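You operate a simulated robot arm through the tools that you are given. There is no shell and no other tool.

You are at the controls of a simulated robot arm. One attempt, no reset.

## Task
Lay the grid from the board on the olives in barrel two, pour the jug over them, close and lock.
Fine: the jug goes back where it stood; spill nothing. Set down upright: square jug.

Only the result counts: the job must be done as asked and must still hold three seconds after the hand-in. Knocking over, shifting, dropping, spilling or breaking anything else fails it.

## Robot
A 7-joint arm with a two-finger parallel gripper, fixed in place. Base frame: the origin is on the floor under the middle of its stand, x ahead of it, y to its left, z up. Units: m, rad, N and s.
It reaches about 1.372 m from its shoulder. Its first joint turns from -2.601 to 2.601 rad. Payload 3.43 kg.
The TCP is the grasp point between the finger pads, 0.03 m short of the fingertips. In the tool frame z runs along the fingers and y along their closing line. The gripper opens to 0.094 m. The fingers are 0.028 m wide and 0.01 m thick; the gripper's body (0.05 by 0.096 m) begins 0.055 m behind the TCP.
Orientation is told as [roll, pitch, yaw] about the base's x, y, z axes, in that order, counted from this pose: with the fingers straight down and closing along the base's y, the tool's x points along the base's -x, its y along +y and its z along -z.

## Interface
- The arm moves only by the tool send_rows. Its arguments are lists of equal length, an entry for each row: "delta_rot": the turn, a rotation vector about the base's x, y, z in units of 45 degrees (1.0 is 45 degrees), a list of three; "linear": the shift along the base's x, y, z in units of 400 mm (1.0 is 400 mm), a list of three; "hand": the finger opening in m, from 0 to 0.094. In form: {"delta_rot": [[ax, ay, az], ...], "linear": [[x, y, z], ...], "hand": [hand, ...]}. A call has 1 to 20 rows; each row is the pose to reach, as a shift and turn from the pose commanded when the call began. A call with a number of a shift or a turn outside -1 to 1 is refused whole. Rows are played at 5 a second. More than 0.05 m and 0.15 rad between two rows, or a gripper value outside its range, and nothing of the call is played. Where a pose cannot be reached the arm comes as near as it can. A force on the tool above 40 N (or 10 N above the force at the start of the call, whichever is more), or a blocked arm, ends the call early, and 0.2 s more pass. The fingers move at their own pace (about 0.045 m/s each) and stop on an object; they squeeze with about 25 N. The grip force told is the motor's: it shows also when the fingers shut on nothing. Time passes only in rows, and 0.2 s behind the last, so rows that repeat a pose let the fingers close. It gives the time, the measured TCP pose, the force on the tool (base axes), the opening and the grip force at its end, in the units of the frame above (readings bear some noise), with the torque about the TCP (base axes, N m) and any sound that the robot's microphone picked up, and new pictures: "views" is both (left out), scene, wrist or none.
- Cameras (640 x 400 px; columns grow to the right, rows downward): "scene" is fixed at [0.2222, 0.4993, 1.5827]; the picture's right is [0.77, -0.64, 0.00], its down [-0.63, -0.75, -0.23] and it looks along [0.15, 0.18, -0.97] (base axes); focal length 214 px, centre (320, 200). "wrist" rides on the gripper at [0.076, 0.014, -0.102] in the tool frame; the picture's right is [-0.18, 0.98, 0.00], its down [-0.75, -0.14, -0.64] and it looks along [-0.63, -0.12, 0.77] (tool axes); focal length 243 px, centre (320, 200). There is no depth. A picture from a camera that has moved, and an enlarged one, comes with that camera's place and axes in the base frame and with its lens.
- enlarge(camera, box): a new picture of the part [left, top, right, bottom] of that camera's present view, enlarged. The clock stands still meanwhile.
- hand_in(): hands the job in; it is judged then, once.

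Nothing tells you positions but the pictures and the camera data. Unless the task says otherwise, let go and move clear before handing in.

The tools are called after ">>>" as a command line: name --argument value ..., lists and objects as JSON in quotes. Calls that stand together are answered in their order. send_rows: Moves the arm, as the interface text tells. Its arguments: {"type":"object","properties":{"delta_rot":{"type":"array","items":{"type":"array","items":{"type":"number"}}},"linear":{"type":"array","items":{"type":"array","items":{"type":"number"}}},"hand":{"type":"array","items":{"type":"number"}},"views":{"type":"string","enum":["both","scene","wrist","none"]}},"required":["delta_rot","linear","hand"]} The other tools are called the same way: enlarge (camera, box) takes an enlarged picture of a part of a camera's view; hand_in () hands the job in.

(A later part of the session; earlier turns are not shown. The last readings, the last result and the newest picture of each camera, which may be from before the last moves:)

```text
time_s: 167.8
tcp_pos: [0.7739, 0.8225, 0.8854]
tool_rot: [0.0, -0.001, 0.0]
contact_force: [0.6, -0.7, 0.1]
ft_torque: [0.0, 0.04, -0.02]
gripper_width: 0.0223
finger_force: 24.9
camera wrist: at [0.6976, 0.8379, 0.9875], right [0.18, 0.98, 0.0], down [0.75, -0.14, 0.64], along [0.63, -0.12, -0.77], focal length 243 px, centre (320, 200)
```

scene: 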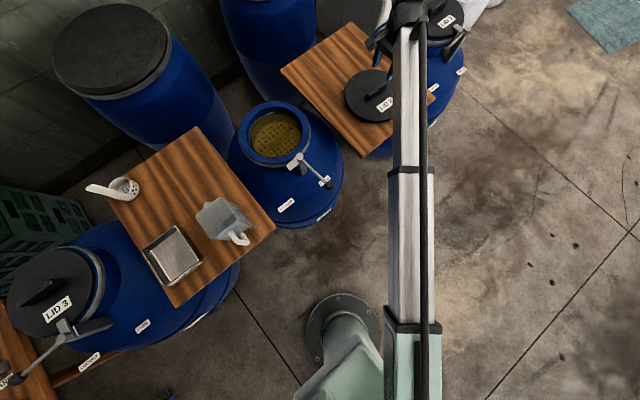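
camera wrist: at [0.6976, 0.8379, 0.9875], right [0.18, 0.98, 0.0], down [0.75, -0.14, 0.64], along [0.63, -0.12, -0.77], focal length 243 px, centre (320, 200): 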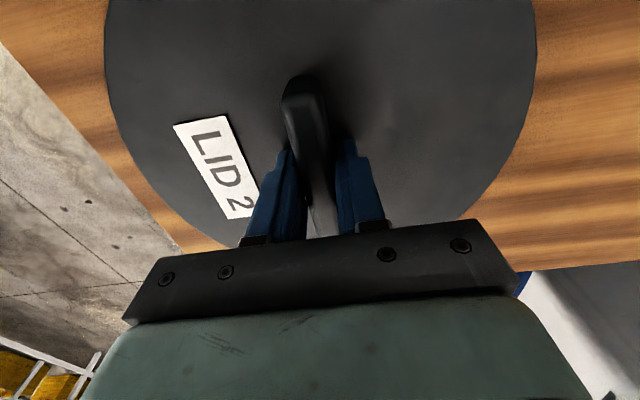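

Gripped at 22 mm. I lift very slowly by about 1 cm first and check that it holds.

>>> send_rows --delta_rot '[[0, 0, 0], [0, 0, 0], [0, 0, 0], [0, 0, 0], [0, 0, 0], [0, 0, 0]]' --linear '[[0, 0, 0.003], [0, 0, 0.007], [0, 0, 0.012], [0, 0, 0.018], [0, 0, 0.025], [0, 0, 0.025]]' --hand '[0, 0, 0, 0, 0, 0]' --views "wrist"

```text
time_s: 169.2
tcp_pos: [0.7729, 0.8234, 0.8949]
tool_rot: [0.001, -0.001, 0.001]
contact_force: [0.4, -0.3, -3.8]
ft_torque: [0.0, 0.0, -0.01]
gripper_width: 0.0223
finger_force: 24.6
camera wrist: at [0.6977, 0.8379, 0.9979], right [0.18, 0.98, 0.0], down [0.75, -0.14, 0.64], along [0.63, -0.12, -0.77], focal length 243 px, centre (320, 200)
```

wrist: 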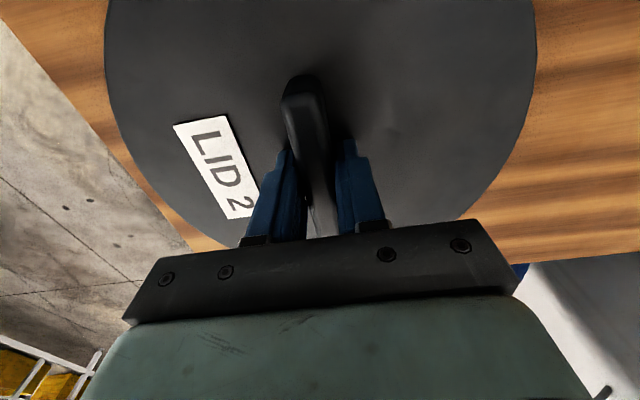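

The lid is held (3.8 N). I keep lifting gently to about z = 1.02.

>>> send_rows --delta_rot '[[0, 0, 0], [0, 0, 0], [0, 0, 0], [0, 0, 0], [0, 0, 0], [0, 0, 0], [0, 0, 0], [0, 0, 0], [0, 0, 0], [0, 0, 0], [0, 0, 0], [0, 0, 0], [0, 0, 0]]' --linear '[[0, 0, 0.006], [0, 0, 0.02], [0, 0, 0.045], [0, 0, 0.075], [0, 0, 0.105], [0, 0, 0.135], [0, 0, 0.165], [0, 0, 0.195], [0, 0, 0.225], [0, 0, 0.255], [0, 0, 0.285], [0, 0, 0.305], [0, 0, 0.31]]' --hand '[0, 0, 0, 0, 0, 0, 0, 0, 0, 0, 0, 0, 0]' --views "both"

```text
time_s: 171.9
tcp_pos: [0.7738, 0.8235, 1.021]
tool_rot: [0.002, 0.0, -0.001]
contact_force: [-0.2, -0.8, -3.8]
ft_torque: [-0.01, 0.02, 0.0]
gripper_width: 0.0223
finger_force: 25.0
camera wrist: at [0.6974, 0.8381, 1.1221], right [0.18, 0.98, 0.0], down [0.75, -0.14, 0.64], along [0.63, -0.12, -0.77], focal length 243 px, centre (320, 200)
```

scene: 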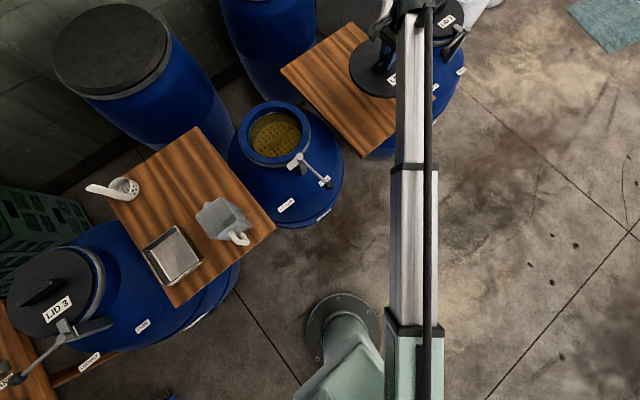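
wrist: 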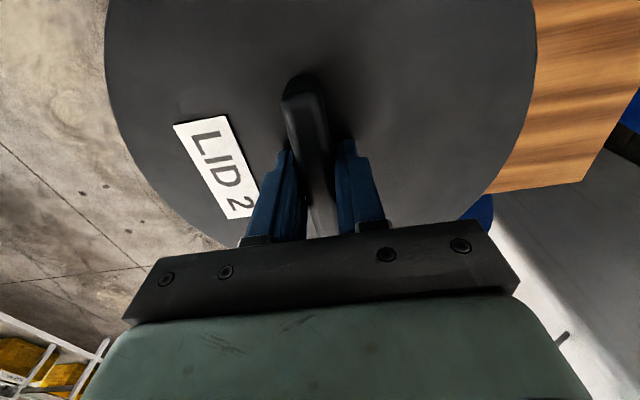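

The lid hangs level. I carry it slowly over to barrel two at the same height, in two parts.

>>> send_rows --delta_rot '[[0, 0, 0], [0, 0, 0], [0, 0, 0], [0, 0, 0], [0, 0, 0], [0, 0, 0], [0, 0, 0], [0, 0, 0], [0, 0, 0], [0, 0, 0], [0, 0, 0], [0, 0, 0], [0, 0, 0], [0, 0, 0]]' --linear '[[-0.008, 0.002, 0.003], [-0.025, 0.006, 0.01], [-0.05, 0.013, 0.02], [-0.085, 0.021, 0.025], [-0.125, 0.031, 0.025], [-0.17, 0.042, 0.025], [-0.215, 0.053, 0.025], [-0.26, 0.064, 0.025], [-0.305, 0.075, 0.025], [-0.35, 0.086, 0.025], [-0.395, 0.097, 0.025], [-0.435, 0.107, 0.025], [-0.47, 0.115, 0.025], [-0.5, 0.123, 0.025]]' --hand '[0, 0, 0, 0, 0, 0, 0, 0, 0, 0, 0, 0, 0, 0]' --views "none"

>>> send_rows --delta_rot '[[0, 0, 0], [0, 0, 0], [0, 0, 0], [0, 0, 0], [0, 0, 0], [0, 0, 0], [0, 0, 0], [0, 0, 0], [0, 0, 0], [0, 0, 0], [0, 0, 0], [0, 0, 0], [0, 0, 0], [0, 0, 0], [0, 0, 0]]' --linear '[[-0.025, 0.006, 0], [-0.06, 0.015, 0], [-0.1, 0.025, 0], [-0.145, 0.036, 0], [-0.19, 0.047, 0], [-0.235, 0.058, 0], [-0.28, 0.069, 0], [-0.325, 0.08, 0], [-0.37, 0.091, 0], [-0.41, 0.1, 0], [-0.445, 0.109, 0], [-0.48, 0.117, 0], [-0.51, 0.124, 0], [-0.5255, 0.128, 0], [-0.5285, 0.128, 0]]' --hand '[0, 0, 0, 0, 0, 0, 0, 0, 0, 0, 0, 0, 0, 0, 0]' --views "both"

>>> enlarge --camera "scene" --box '[220, 80, 360, 190]'

```text
time_s: 174.9
tcp_pos: [0.5725, 0.8732, 1.0287]
tool_rot: [0.0, -0.001, 0.001]
contact_force: [0.2, -0.2, -2.9]
ft_torque: [0.02, -0.01, 0.01]
gripper_width: 0.0223
finger_force: 24.8
```

```text
time_s: 178.2
tcp_pos: [0.3608, 0.9234, 1.0298]
tool_rot: [0.001, -0.001, 0.0]
contact_force: [0.1, 0.0, -3.5]
ft_torque: [0.0, 0.0, 0.04]
gripper_width: 0.0221
finger_force: 25.0
camera wrist: at [0.2861, 0.9384, 1.1318], right [0.18, 0.98, 0.0], down [0.75, -0.14, 0.64], along [0.63, -0.12, -0.77], focal length 243 px, centre (320, 200)
```

scene: 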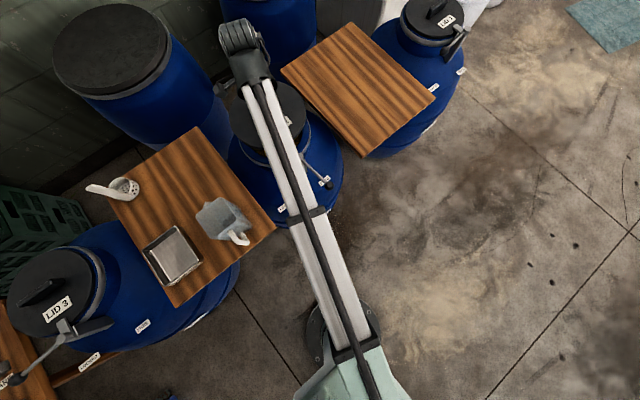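
wrist: 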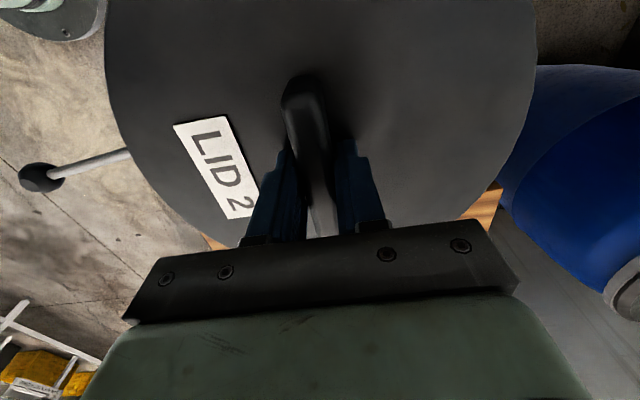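

```text
3.64 times, centred on (290, 135) of scene
camera zoom: at [0.2222, 0.4993, 1.5827], right [0.77, -0.64, 0.0], down [-0.63, -0.75, -0.23], along [0.15, 0.18, -0.97], focal length 780 px, centre (429, 436)
```

zoom: 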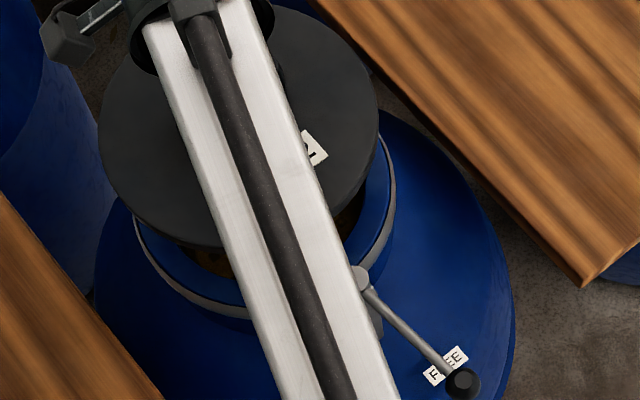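

The lid is above the mouth. I lower to just above the rim and check alignment from both cameras.

>>> send_rows --delta_rot '[[0, 0, 0], [0, 0, 0], [0, 0, 0], [0, 0, 0], [0, 0, 0], [0, 0, 0]]' --linear '[[0.002, 0.001, -0.012], [0.003, 0.002, -0.035], [0.003, 0.002, -0.065], [0.003, 0.002, -0.095], [0.003, 0.002, -0.12], [0.003, 0.002, -0.13]]' --hand '[0, 0, 0, 0, 0, 0]' --views "both"

>>> enlarge --camera "scene" --box '[220, 80, 360, 190]'

>>> enlarge --camera "wrist" --box '[80, 0, 560, 240]'

```text
time_s: 179.6
tcp_pos: [0.3629, 0.9245, 0.9768]
tool_rot: [-0.001, -0.001, -0.001]
contact_force: [-0.5, 0.5, -3.0]
ft_torque: [-0.02, 0.0, -0.01]
gripper_width: 0.0224
finger_force: 25.1
camera wrist: at [0.2878, 0.9394, 1.0792], right [0.18, 0.98, 0.0], down [0.75, -0.14, 0.64], along [0.63, -0.12, -0.77], focal length 243 px, centre (320, 200)
```

scene: 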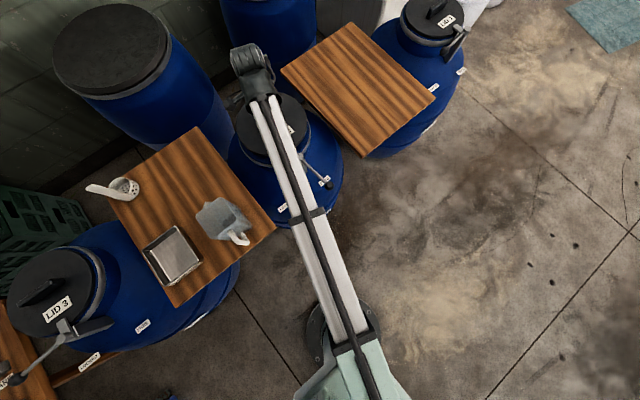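
wrist: 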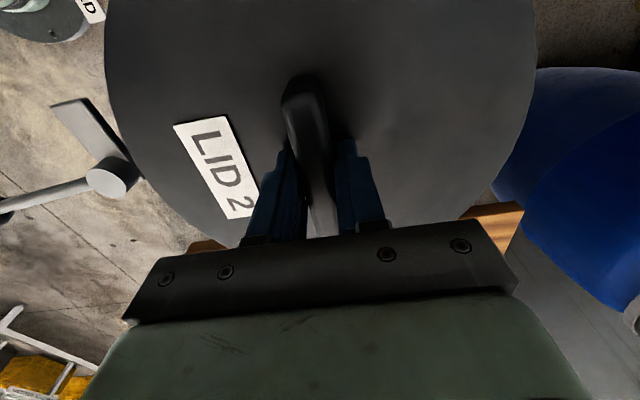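

```text
3.64 times, centred on (290, 135) of scene
camera zoom: at [0.2222, 0.4993, 1.5827], right [0.77, -0.64, 0.0], down [-0.63, -0.75, -0.23], along [0.15, 0.18, -0.97], focal length 780 px, centre (429, 436)
```

zoom: 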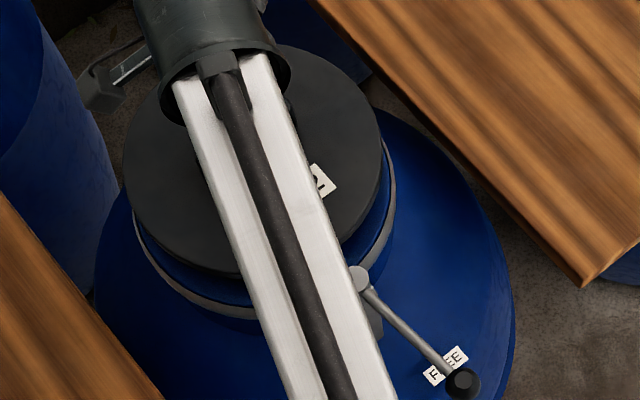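

```text
1.33 times, centred on (320, 120) of wrist
camera zoom: at [0.2878, 0.9394, 1.0792], right [0.18, 0.98, 0.0], down [0.75, -0.14, 0.64], along [0.63, -0.12, -0.77], focal length 324 px, centre (320, 307)
```

zoom: 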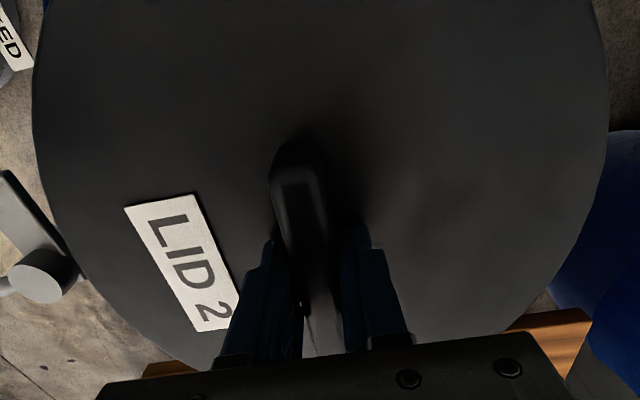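

The lid sits centrally above the rim and clear of the clamp. I lower in small steps, watching the force.

>>> send_rows --delta_rot '[[0, 0, 0], [0, 0, 0], [0, 0, 0], [0, 0, 0]]' --linear '[[-0.001, 0, -0.012], [-0.001, 0, -0.025], [-0.001, 0, -0.035], [-0.001, 0, -0.037]]' --hand '[0, 0, 0, 0]' --views "none"

>>> send_rows --delta_rot '[[0, 0, 0], [0, 0, 0], [0, 0, 0]]' --linear '[[0, 0, -0.005], [0, 0, -0.01], [0, 0, -0.01]]' --hand '[0, 0, 0]' --views "none"

>>> send_rows --delta_rot '[[0, 0, 0], [0, 0, 0], [0, 0, 0]]' --linear '[[0, 0, -0.005], [0, 0, -0.01], [0, 0, -0.01]]' --hand '[0, 0, 0]' --views "scene"

```text
time_s: 180.6
tcp_pos: [0.363, 0.9245, 0.9616]
tool_rot: [0.001, -0.002, 0.0]
contact_force: [-0.1, 0.1, -3.5]
ft_torque: [0.02, -0.03, -0.02]
gripper_width: 0.0222
finger_force: 25.5
```

```text
time_s: 181.3
tcp_pos: [0.3624, 0.9258, 0.9579]
tool_rot: [0.0, -0.003, 0.0]
contact_force: [0.0, -0.7, -3.8]
ft_torque: [-0.03, -0.02, 0.0]
gripper_width: 0.0223
finger_force: 25.0
```

```text
time_s: 182.2
tcp_pos: [0.3613, 0.926, 0.9537]
tool_rot: [-0.001, -0.002, -0.001]
contact_force: [0.8, 0.3, -3.4]
ft_torque: [-0.02, -0.01, 0.02]
gripper_width: 0.0224
finger_force: 24.4
```

scene: 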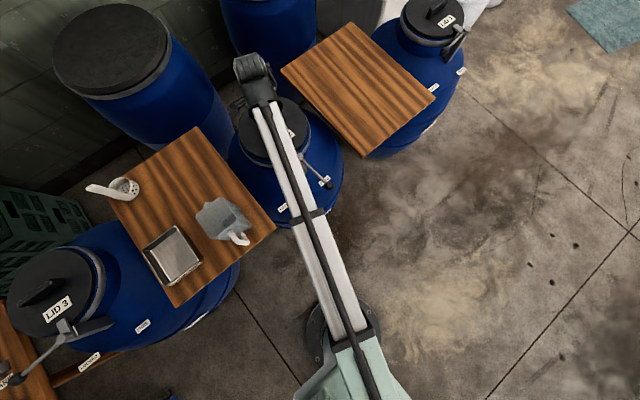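

No contact yet at z = 0.954. I continue in 4 mm steps.

>>> send_rows --delta_rot '[[0, 0, 0], [0, 0, 0], [0, 0, 0]]' --linear '[[0, 0, -0.005], [0, 0, -0.01], [0, 0, -0.01]]' --hand '[0, 0, 0]' --views "none"

>>> send_rows --delta_rot '[[0, 0, 0], [0, 0, 0], [0, 0, 0]]' --linear '[[0, 0, -0.004], [0, 0, -0.008], [0, 0, -0.008]]' --hand '[0, 0, 0]' --views "none"

>>> send_rows --delta_rot '[[0, 0, 0], [0, 0, 0], [0, 0, 0]]' --linear '[[0, 0, -0.004], [0, 0, -0.007], [0, 0, -0.007]]' --hand '[0, 0, 0]' --views "none"

```text
time_s: 182.9
tcp_pos: [0.3614, 0.9244, 0.9495]
tool_rot: [0.0, -0.002, 0.001]
contact_force: [0.2, -0.3, -3.4]
ft_torque: [0.01, -0.01, -0.01]
gripper_width: 0.0222
finger_force: 25.0
```

```text
time_s: 183.8
tcp_pos: [0.3633, 0.9263, 0.9463]
tool_rot: [0.0, -0.001, 0.001]
contact_force: [-0.2, -0.9, -3.7]
ft_torque: [-0.03, -0.02, 0.01]
gripper_width: 0.0224
finger_force: 25.2
```

```text
time_s: 184.6
tcp_pos: [0.3621, 0.9239, 0.9453]
tool_rot: [0.0, -0.001, 0.001]
contact_force: [-2.2, -4.9, 1.4]
ft_torque: [0.15, -0.11, -0.04]
gripper_width: 0.0222
finger_force: 24.9
```

Light contact has begun, with a side push toward -x, -y. I yield 1–2 mm that way and lower a little more.

>>> send_rows --delta_rot '[[0, 0, 0], [0, 0, 0], [0, 0, 0], [0, 0, 0]]' --linear '[[-0.001, -0.002, 0], [-0.002, -0.005, 0], [-0.002, -0.005, -0.002], [-0.002, -0.005, -0.003]]' --hand '[0, 0, 0, 0]' --views "both"

>>> enlarge --camera "scene" --box '[225, 85, 325, 180]'

>>> enlarge --camera "wrist" --box '[40, 0, 600, 260]'

```text
time_s: 185.6
tcp_pos: [0.3622, 0.922, 0.9434]
tool_rot: [-0.001, -0.003, 0.0]
contact_force: [-0.4, -0.2, -2.1]
ft_torque: [-0.11, 0.04, 0.05]
gripper_width: 0.0223
finger_force: 25.0
camera wrist: at [0.2859, 0.9372, 1.0457], right [0.18, 0.98, 0.0], down [0.75, -0.14, 0.64], along [0.63, -0.12, -0.77], focal length 243 px, centre (320, 200)
```

scene: 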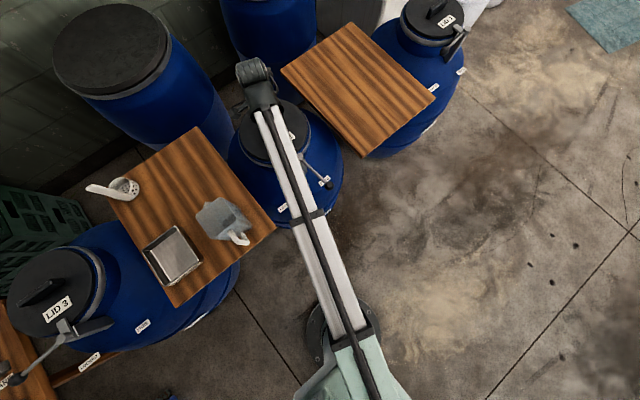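
wrist: 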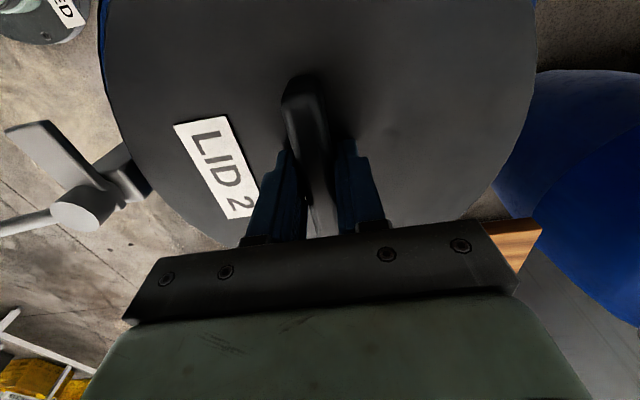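

```text
4.21 times, centred on (275, 132) of scene
camera zoom: at [0.2222, 0.4993, 1.5827], right [0.77, -0.64, 0.0], down [-0.63, -0.75, -0.23], along [0.15, 0.18, -0.97], focal length 903 px, centre (510, 484)
```

zoom: 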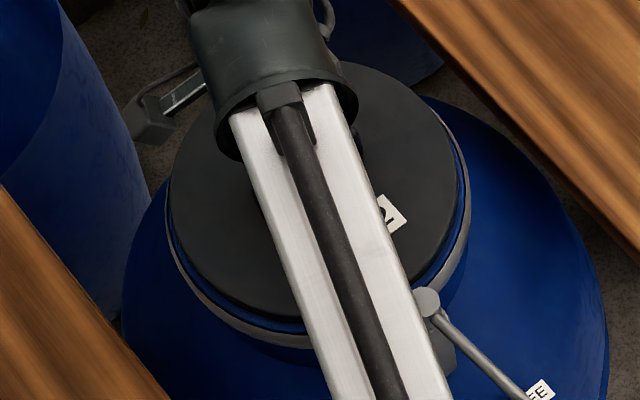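

```text
1.14 times, centred on (320, 130) of wrist
camera zoom: at [0.2859, 0.9372, 1.0457], right [0.18, 0.98, 0.0], down [0.75, -0.14, 0.64], along [0.63, -0.12, -0.77], focal length 277 px, centre (320, 280)
```

zoom: 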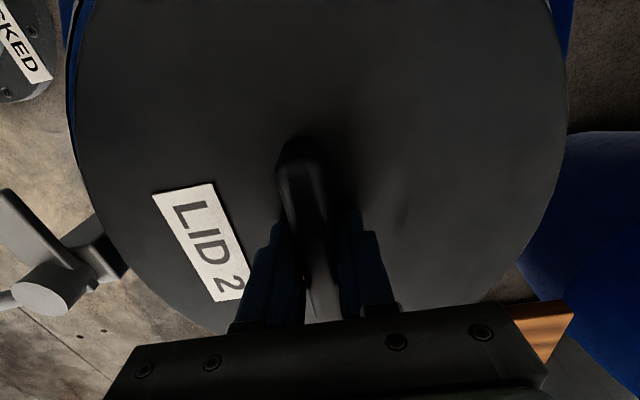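

The side force is gone and the lid went lower, so its plug is entering. I continue with tiny steps.

>>> send_rows --delta_rot '[[0, 0, 0], [0, 0, 0], [0, 0, 0]]' --linear '[[0, 0, -0.003], [0, 0, -0.006], [0, 0, -0.006]]' --hand '[0, 0, 0]' --views "none"

>>> send_rows --delta_rot '[[0, 0, 0], [0, 0, 0], [0, 0, 0]]' --linear '[[0, 0, -0.003], [0, 0, -0.006], [0, 0, -0.006]]' --hand '[0, 0, 0]' --views "none"

```text
time_s: 186.3
tcp_pos: [0.3615, 0.923, 0.9431]
tool_rot: [0.003, -0.003, 0.0]
contact_force: [-0.2, 4.6, 24.7]
ft_torque: [0.0, 0.01, 0.01]
gripper_width: 0.0229
finger_force: 25.1
```

```text
time_s: 187.0
tcp_pos: [0.362, 0.922, 0.9423]
tool_rot: [0.001, -0.001, 0.0]
contact_force: [-1.1, -1.2, 10.9]
ft_torque: [-0.39, 0.04, 0.0]
gripper_width: 0.0222
finger_force: 25.6
stopped in row 3: the force on the tool passed its limit at 42 N (the readings are from after the stop); the commanded pose is now the measured one
```

Firm contact at z ≈ 0.9425: the lid appears seated. I open the fingers and rise to look at how it sits.

>>> send_rows --delta_rot '[[0, 0, 0], [0, 0, 0], [0, 0, 0], [0, 0, 0], [0, 0, 0]]' --linear '[[0, 0, 0.002], [0, 0, 0.003], [0, 0, 0.003], [0, 0, 0.003], [0, 0, 0.003]]' --hand '[0, 0.03, 0.05, 0.06, 0.06]' --views "none"

>>> send_rows --delta_rot '[[0, 0, 0], [0, 0, 0], [0, 0, 0], [0, 0, 0], [0, 0, 0], [0, 0, 0]]' --linear '[[0, 0, 0.02], [0, 0, 0.06], [0, 0, 0.12], [0, 0, 0.2], [0, 0, 0.28], [0, 0, 0.3]]' --hand '[0.06, 0.06, 0.06, 0.06, 0.06, 0.06]' --views "both"

>>> enlarge --camera "wrist" --box '[100, 0, 500, 240]'

```text
time_s: 188.2
tcp_pos: [0.3622, 0.9233, 0.9414]
tool_rot: [0.003, -0.002, 0.001]
contact_force: [-0.9, 1.4, 1.9]
ft_torque: [-0.02, 0.02, -0.03]
gripper_width: 0.0593
finger_force: 0.0
```

```text
time_s: 189.6
tcp_pos: [0.362, 0.9231, 1.0627]
tool_rot: [0.002, -0.002, -0.001]
contact_force: [0.4, 0.4, -0.7]
ft_torque: [-0.04, 0.01, 0.0]
gripper_width: 0.0601
finger_force: 0.1
camera wrist: at [0.2862, 0.9375, 1.1646], right [0.18, 0.98, 0.0], down [0.75, -0.14, 0.64], along [0.63, -0.12, -0.77], focal length 243 px, centre (320, 200)
```

scene: 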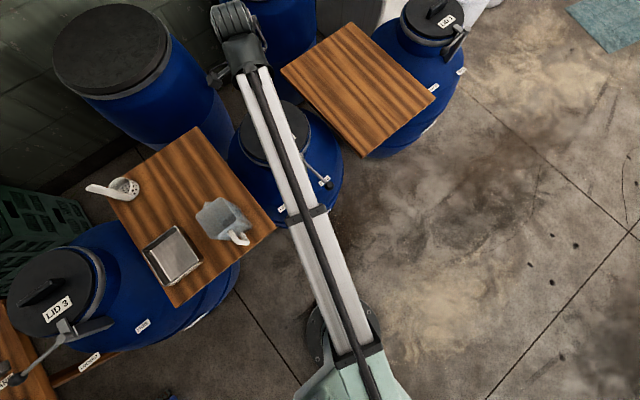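
wrist: 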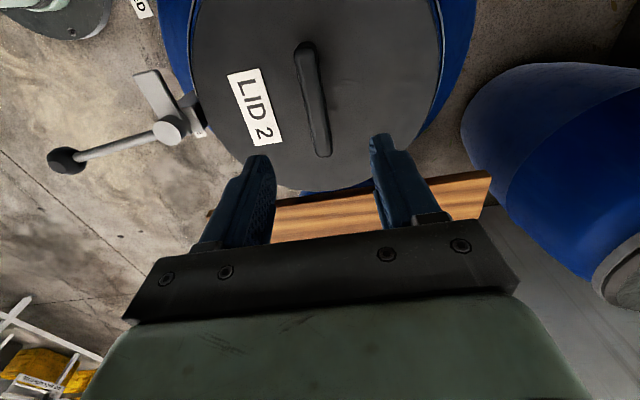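

```text
1.60 times, centred on (300, 120) of wrist
camera zoom: at [0.2862, 0.9375, 1.1646], right [0.18, 0.98, 0.0], down [0.75, -0.14, 0.64], along [0.63, -0.12, -0.77], focal length 388 px, centre (352, 328)
```

zoom: 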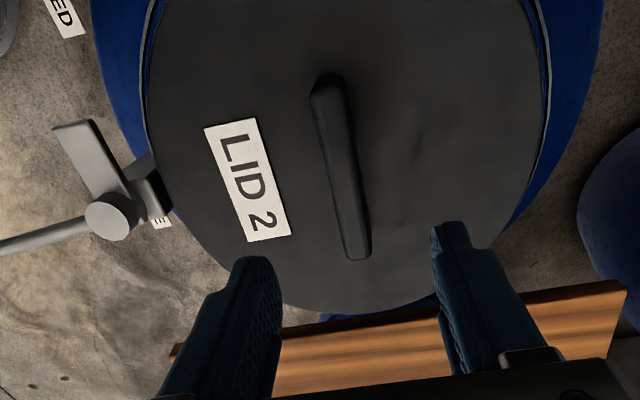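

The lid covers the mouth evenly. I move back toward -x to see its seat and the lever from the side, clear of the scene camera.

>>> send_rows --delta_rot '[[0, 0, 0], [0, 0, 0], [0, 0, 0], [0, 0, 0], [0, 0, 0], [0, 0, 0], [0, 0, 0]]' --linear '[[-0.1, 0, 0], [-0.2, 0, 0], [-0.3, -0.02, 0], [-0.4, -0.05, 0], [-0.5, -0.08, 0], [-0.58, -0.1, 0], [-0.62, -0.12, 0]]' --hand '[0.06, 0.06, 0.06, 0.06, 0.06, 0.06, 0.06]' --views "both"

>>> enlarge --camera "scene" --box '[225, 85, 345, 215]'

>>> enlarge --camera "wrist" --box '[120, 80, 480, 260]'

>>> enlarge --camera "scene" --box '[390, 0, 470, 80]'

```text
time_s: 191.2
tcp_pos: [0.1127, 0.8755, 1.0626]
tool_rot: [0.002, 0.0, 0.0]
contact_force: [0.4, -0.1, 0.1]
ft_torque: [0.0, 0.0, 0.01]
gripper_width: 0.0599
finger_force: 0.1
camera wrist: at [0.038, 0.8894, 1.1641], right [0.18, 0.98, 0.0], down [0.75, -0.14, 0.64], along [0.63, -0.12, -0.77], focal length 243 px, centre (320, 200)
```

scene: 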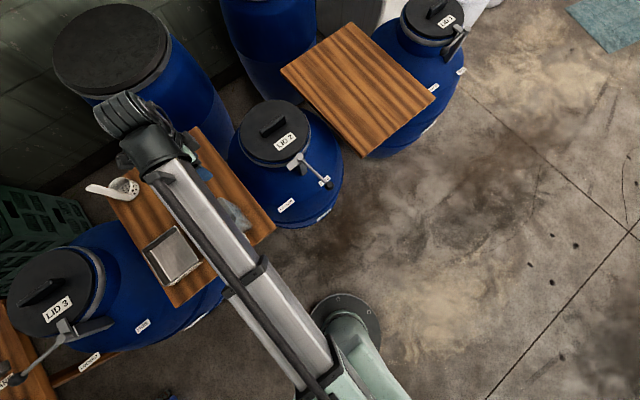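
wrist: 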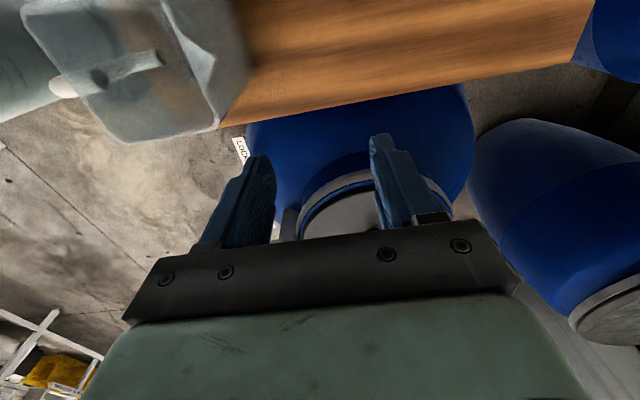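

```text
3.08 times, centred on (285, 150) of scene
camera zoom: at [0.2222, 0.4993, 1.5827], right [0.77, -0.64, 0.0], down [-0.63, -0.75, -0.23], along [0.15, 0.18, -0.97], focal length 660 px, centre (428, 354)
```

zoom: 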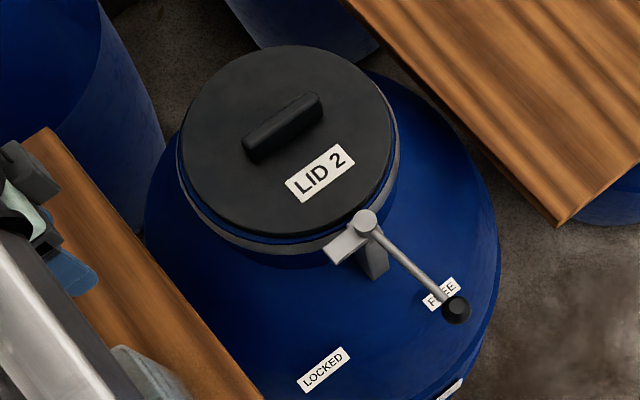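

```text
1.78 times, centred on (300, 170) of wrist
camera zoom: at [0.038, 0.8894, 1.1641], right [0.18, 0.98, 0.0], down [0.75, -0.14, 0.64], along [0.63, -0.12, -0.77], focal length 431 px, centre (356, 253)
```

zoom: 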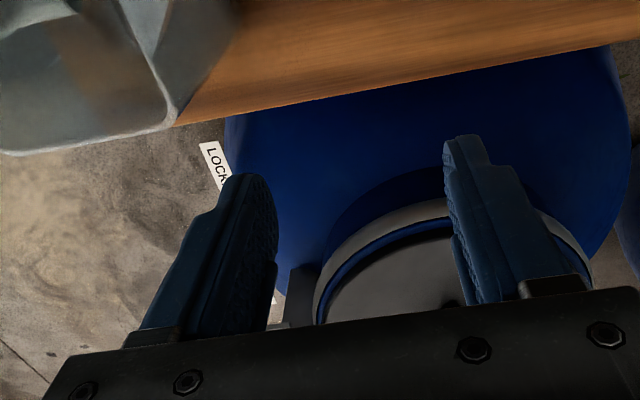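

```text
5.00 times, centred on (430, 40) of scene
camera zoom: at [0.2222, 0.4993, 1.5827], right [0.77, -0.64, 0.0], down [-0.63, -0.75, -0.23], along [0.15, 0.18, -0.97], focal length 1072 px, centre (-230, 1000)
```

zoom: 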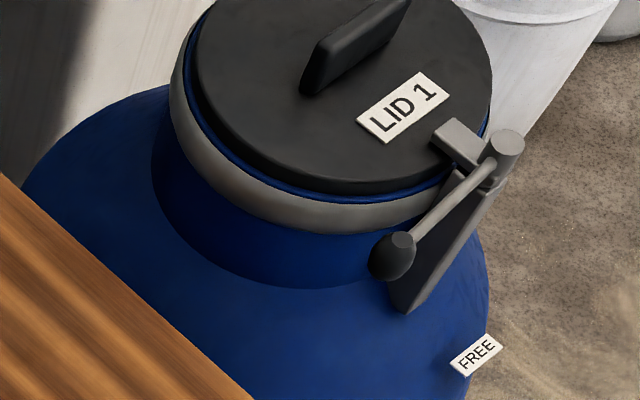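

LID 2 sits like LID 1 with the lever still at FREE, and the jug stands as before. Next I go over to look closely at the lever before pushing it to LOCKED.

>>> send_rows --delta_rot '[[0, 0, 0], [0, 0, 0], [0, 0, 0], [0, 0, 0], [0, 0, 0], [0, 0, 0], [0, 0, 0], [0, 0, 0]]' --linear '[[0.08, 0, 0.02], [0.17, -0.03, 0.03], [0.25, -0.1, 0.03], [0.3, -0.2, 0.02], [0.35, -0.3, 0.01], [0.39, -0.4, 0], [0.415, -0.5, 0], [0.418, -0.54, 0]]' --hand '[0.06, 0.06, 0.06, 0.06, 0.06, 0.06, 0.06, 0.06]' --views "both"

>>> enlarge --camera "wrist" --box '[200, 80, 440, 240]'

```text
time_s: 193.0
tcp_pos: [0.2812, 0.658, 1.0619]
tool_rot: [0.002, -0.003, 0.0]
contact_force: [-0.7, -0.4, 0.8]
ft_torque: [0.0, 0.0, -0.01]
gripper_width: 0.0603
finger_force: 0.0
camera wrist: at [0.205, 0.6726, 1.1637], right [0.18, 0.98, 0.0], down [0.75, -0.14, 0.64], along [0.63, -0.12, -0.77], focal length 243 px, centre (320, 200)
```

scene: 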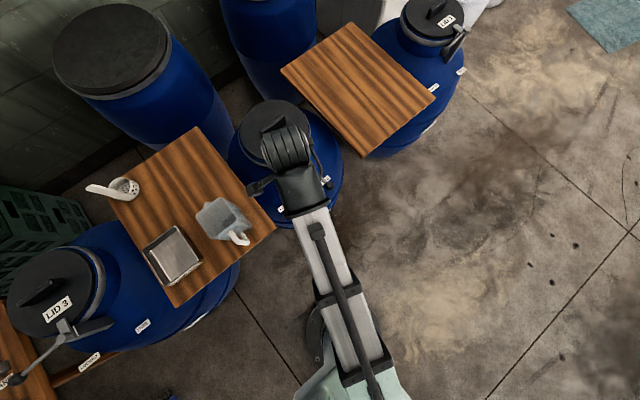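
wrist: 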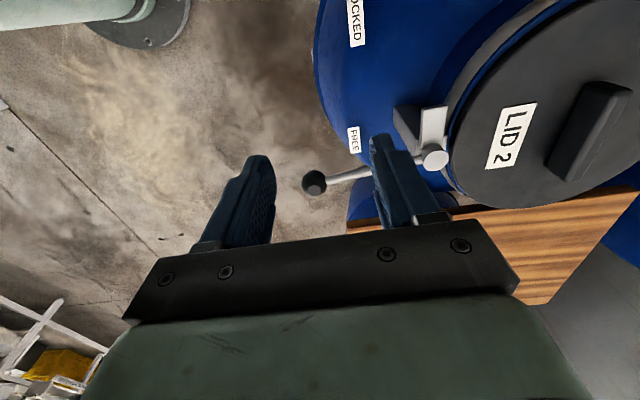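

```text
2.50 times, centred on (320, 160) of wrist
camera zoom: at [0.205, 0.6726, 1.1637], right [0.18, 0.98, 0.0], down [0.75, -0.14, 0.64], along [0.63, -0.12, -0.77], focal length 606 px, centre (320, 300)
```

zoom: 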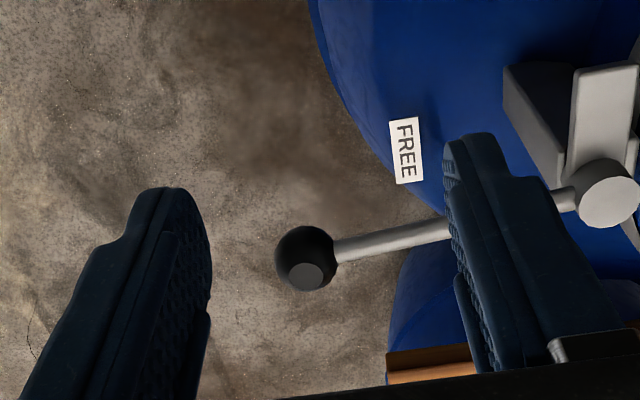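

The lever pivot is at about (0.360, 0.770), its ball at (0.374, 0.635, 0.924), and locking means a quarter turn clockwise to point along -x as on barrel one. I close the fingers and go down on the +x side of the rod.

>>> send_rows --delta_rot '[[0, 0, 0], [0, 0, 0], [0, 0, 0], [0, 0, 0], [0, 0, 0]]' --linear '[[0.07, 0.005, 0], [0.15, 0.01, 0], [0.23, 0.02, 0], [0.29, 0.0275, 0], [0.31, 0.0275, 0]]' --hand '[0.04, 0.02, 0.0, 0.0, 0.0]' --views "both"

>>> enlarge --camera "scene" --box '[250, 100, 370, 230]'

```text
time_s: 194.2
tcp_pos: [0.4041, 0.6705, 1.0625]
tool_rot: [0.003, -0.002, 0.0]
contact_force: [0.0, 0.7, 0.6]
ft_torque: [0.0, 0.01, 0.01]
gripper_width: 0.0
finger_force: 25.1
camera wrist: at [0.3292, 0.6843, 1.1642], right [0.18, 0.98, 0.0], down [0.75, -0.14, 0.64], along [0.63, -0.12, -0.77], focal length 243 px, centre (320, 200)
```

scene: 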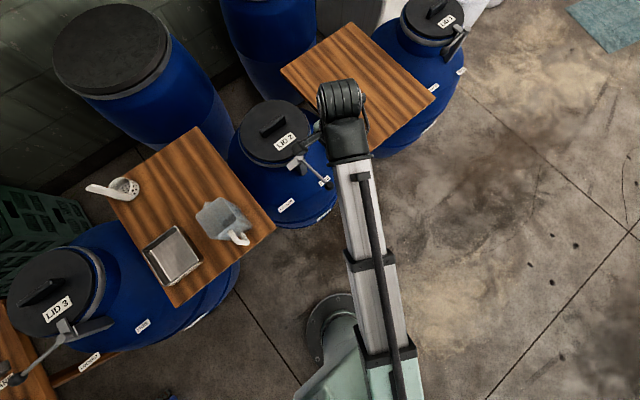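
wrist: 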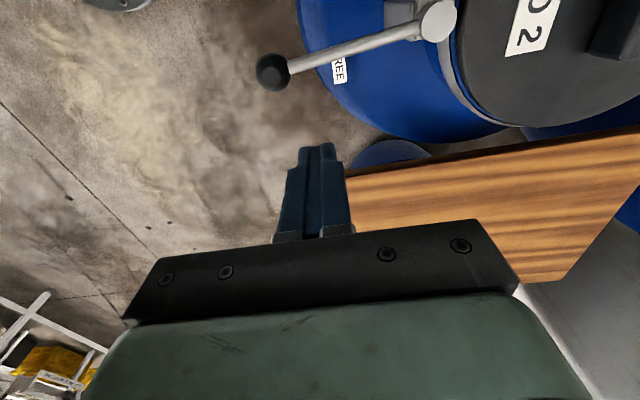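

```text
3.08 times, centred on (310, 165) of scene
camera zoom: at [0.2222, 0.4993, 1.5827], right [0.77, -0.64, 0.0], down [-0.63, -0.75, -0.23], along [0.15, 0.18, -0.97], focal length 660 px, centre (351, 308)
```

zoom: 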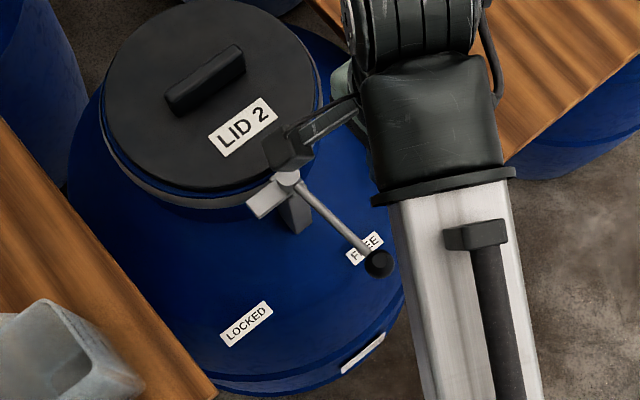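

Fingers closed and positioned beside the rod; the wrist camera will stay above everything. I lower to rod height.

>>> send_rows --delta_rot '[[0, 0, 0], [0, 0, 0], [0, 0, 0], [0, 0, 0], [0, 0, 0], [0, 0, 0]]' --linear '[[0, 0, -0.07], [0, 0, -0.14], [0, 0, -0.21], [0, 0, -0.28], [0, 0, -0.335], [0, 0, -0.34]]' --hand '[0, 0, 0, 0, 0, 0]' --views "both"

>>> enlarge --camera "scene" --box '[250, 100, 370, 230]'

>>> enlarge --camera "wrist" --box '[160, 0, 480, 240]'

```text
time_s: 195.6
tcp_pos: [0.4046, 0.6697, 0.9254]
tool_rot: [0.002, -0.004, 0.0]
contact_force: [0.2, 0.5, 0.2]
ft_torque: [0.01, 0.0, 0.0]
gripper_width: 0.0
finger_force: 24.4
camera wrist: at [0.3297, 0.6841, 1.0287], right [0.18, 0.98, 0.0], down [0.75, -0.14, 0.64], along [0.63, -0.12, -0.77], focal length 243 px, centre (320, 200)
```

scene: 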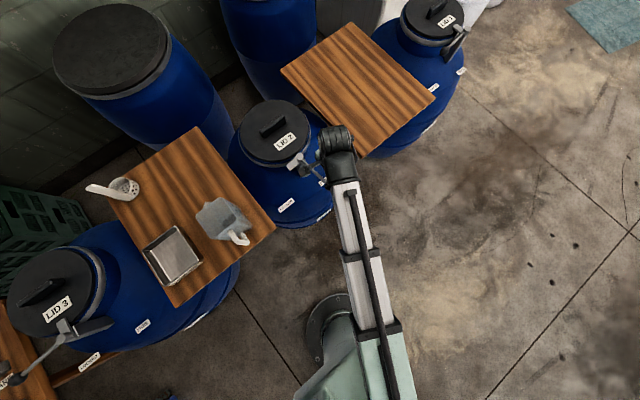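
wrist: 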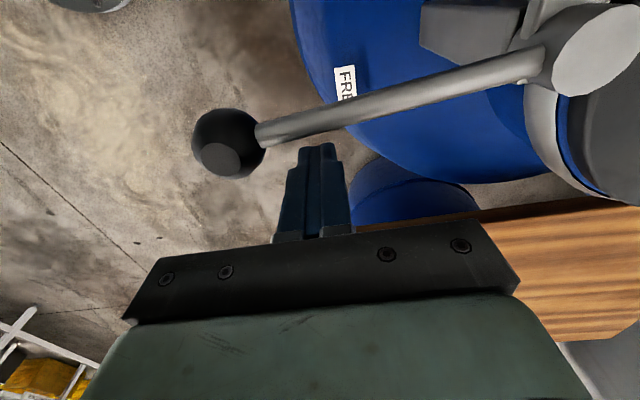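

```text
3.08 times, centred on (310, 165) of scene
camera zoom: at [0.2222, 0.4993, 1.5827], right [0.77, -0.64, 0.0], down [-0.63, -0.75, -0.23], along [0.15, 0.18, -0.97], focal length 660 px, centre (351, 308)
```

zoom: 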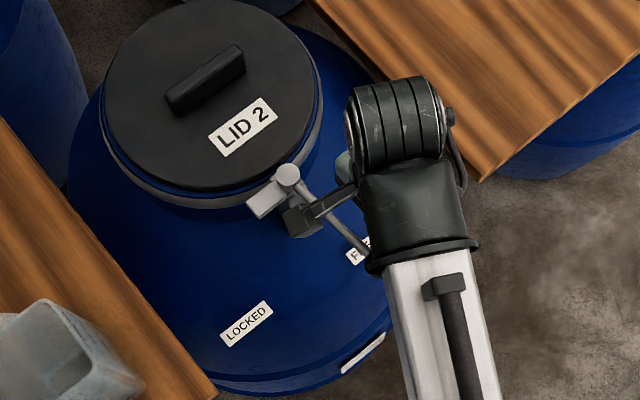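

```text
1.67 times, centred on (320, 120) of wrist
camera zoom: at [0.3297, 0.6841, 1.0287], right [0.18, 0.98, 0.0], down [0.75, -0.14, 0.64], along [0.63, -0.12, -0.77], focal length 404 px, centre (320, 333)
```

zoom: 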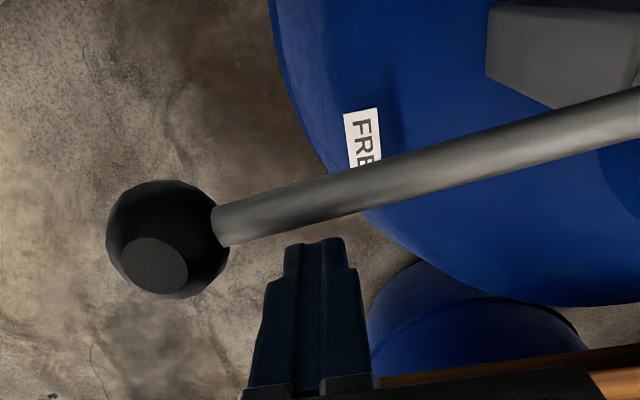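

The closed fingers stand just beside the rod. I push it along its arc in the clockwise sense, first through about 50°.

>>> send_rows --delta_rot '[[0, 0, 0], [0, 0, 0], [0, 0, 0], [0, 0, 0], [0, 0, 0], [0, 0, 0], [0, 0, 0], [0, 0, 0], [0, 0, 0], [0, 0, 0], [0, 0, 0]]' --linear '[[-0.029, -0.0045, 0], [-0.0525, -0.01, 0], [-0.0758, -0.0148, 0], [-0.0975, -0.0165, 0], [-0.1193, -0.018, 0], [-0.1415, -0.016, 0], [-0.1638, -0.0133, 0], [-0.186, -0.0073, 0], [-0.208, -0.0005, 0], [-0.2295, 0.0095, 0], [-0.2505, 0.0203, 0]]' --hand '[0, 0, 0, 0, 0, 0, 0, 0, 0, 0, 0]' --views "both"

>>> enlarge --camera "scene" --box '[230, 100, 350, 230]'

```text
time_s: 198.0
tcp_pos: [0.3051, 0.679, 0.926]
tool_rot: [0.001, -0.002, 0.001]
contact_force: [-0.1, -0.5, 0.1]
ft_torque: [0.0, 0.0, -0.01]
gripper_width: 0.0001
finger_force: 25.4
camera wrist: at [0.2291, 0.6926, 1.0284], right [0.18, 0.98, 0.0], down [0.75, -0.14, 0.64], along [0.63, -0.12, -0.77], focal length 243 px, centre (320, 200)
```

scene: 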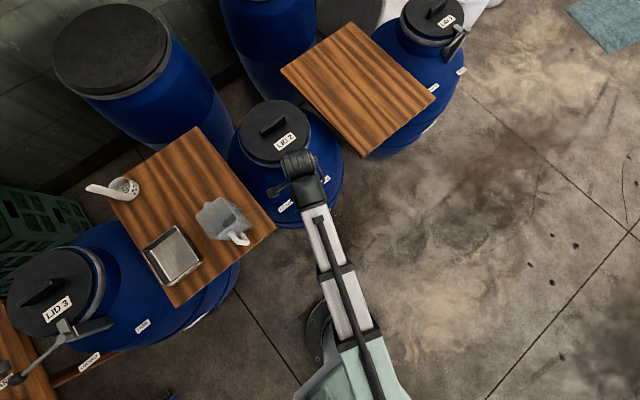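
wrist: 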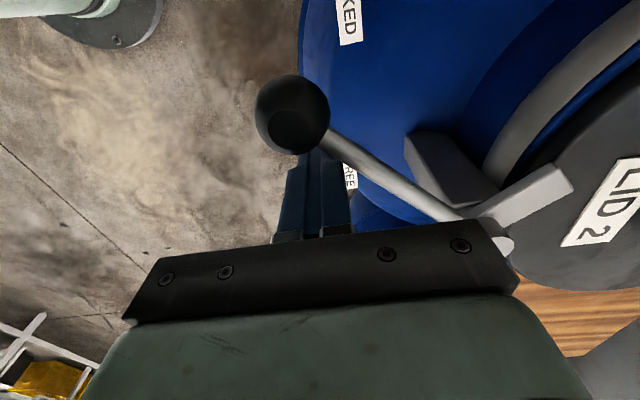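

```text
3.08 times, centred on (290, 165) of scene
camera zoom: at [0.2222, 0.4993, 1.5827], right [0.77, -0.64, 0.0], down [-0.63, -0.75, -0.23], along [0.15, 0.18, -0.97], focal length 660 px, centre (412, 308)
```

zoom: 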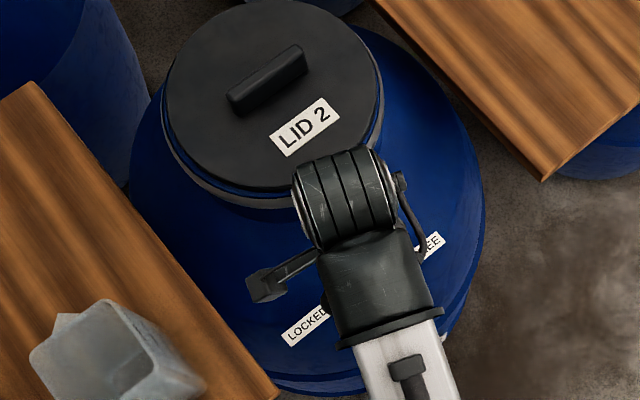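

The lever has swung halfway with little resistance and its clamp is turning over the lid. I push on through the second half to the LOCKED position.

>>> send_rows --delta_rot '[[0, 0, 0], [0, 0, 0], [0, 0, 0], [0, 0, 0], [0, 0, 0], [0, 0, 0], [0, 0, 0], [0, 0, 0]]' --linear '[[-0.0198, 0.0143, 0], [-0.039, 0.0293, 0], [-0.0563, 0.0473, 0], [-0.0728, 0.0658, 0], [-0.0865, 0.087, 0], [-0.0993, 0.109, 0], [-0.1088, 0.133, 0], [-0.1173, 0.1573, 0]]' --hand '[0, 0, 0, 0, 0, 0, 0, 0]' --views "both"

>>> enlarge --camera "wrist" --box '[180, 0, 640, 260]'

>>> enlarge --camera "scene" --box '[230, 100, 350, 230]'

```text
time_s: 199.8
tcp_pos: [0.2582, 0.7396, 0.9257]
tool_rot: [0.002, -0.001, 0.0]
contact_force: [1.5, -5.0, 1.4]
ft_torque: [0.04, 0.01, 0.07]
gripper_width: 0.0001
finger_force: 24.4
camera wrist: at [0.1823, 0.7547, 1.0283], right [0.18, 0.98, 0.0], down [0.75, -0.14, 0.64], along [0.63, -0.12, -0.77], focal length 243 px, centre (320, 200)
```

scene: 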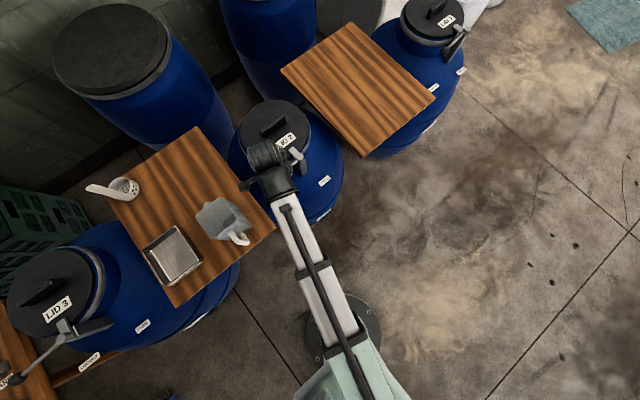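
wrist: 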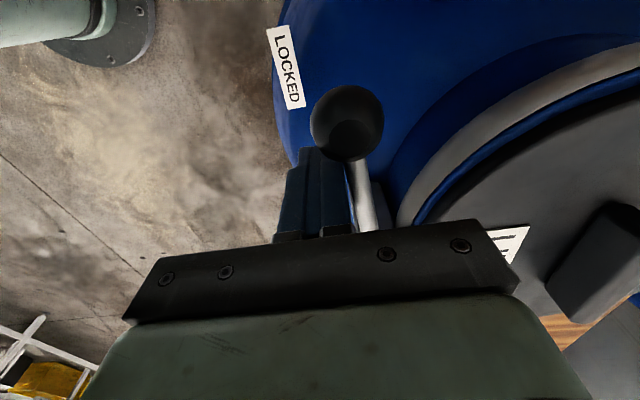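

```text
1.39 times, centred on (410, 130) of wrist
camera zoom: at [0.1823, 0.7547, 1.0283], right [0.18, 0.98, 0.0], down [0.75, -0.14, 0.64], along [0.63, -0.12, -0.77], focal length 338 px, centre (195, 297)
```

zoom: 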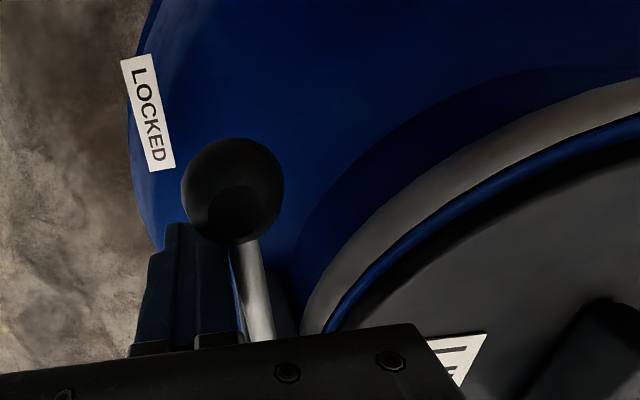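

```text
3.08 times, centred on (290, 165) of scene
camera zoom: at [0.2222, 0.4993, 1.5827], right [0.77, -0.64, 0.0], down [-0.63, -0.75, -0.23], along [0.15, 0.18, -0.97], focal length 660 px, centre (412, 308)
```

zoom: 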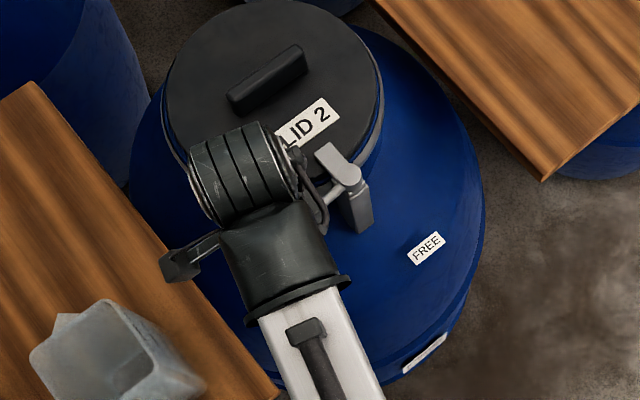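

The ball now points along -x beside the LOCKED label and the clamp lies over the lid edge. I press a little further to make sure it is fully home.

>>> send_rows --delta_rot '[[0, 0, 0], [0, 0, 0], [0, 0, 0], [0, 0, 0]]' --linear '[[-0.001, 0.006, 0], [-0.002, 0.012, 0], [-0.003, 0.018, 0], [-0.003, 0.02, 0]]' --hand '[0, 0, 0, 0]' --views "both"

```text
time_s: 200.5
tcp_pos: [0.2583, 0.7411, 0.9267]
tool_rot: [-0.01, -0.005, 0.0]
contact_force: [2.6, -11.9, 4.1]
ft_torque: [0.08, 0.08, 0.14]
gripper_width: 0.0
finger_force: 25.0
stopped in row 3: the force on the tool passed its limit at 43 N (the readings are from after the stop); the commanded pose is now the measured one
camera wrist: at [0.1819, 0.756, 1.0278], right [0.19, 0.98, -0.01], down [0.75, -0.14, 0.65], along [0.63, -0.13, -0.76], focal length 243 px, centre (320, 200)
```

scene: 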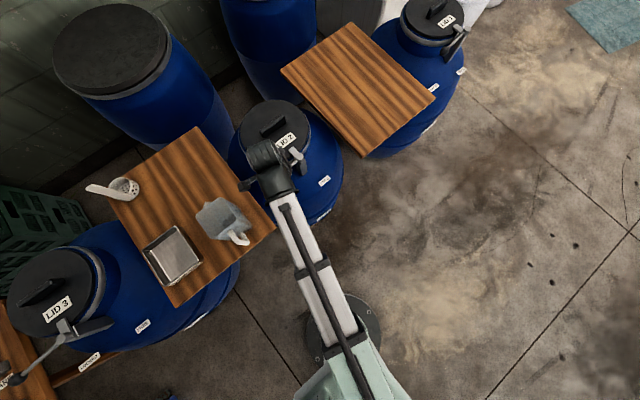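
wrist: 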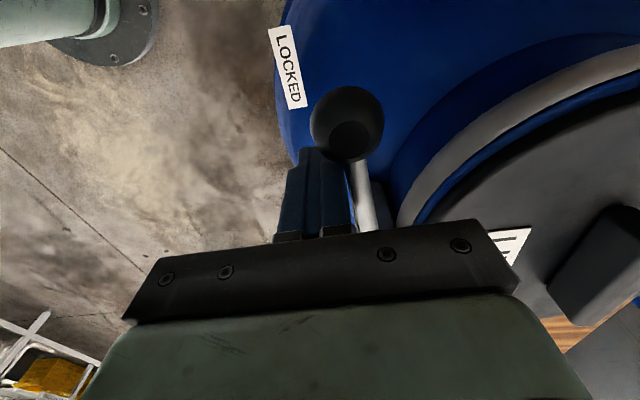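

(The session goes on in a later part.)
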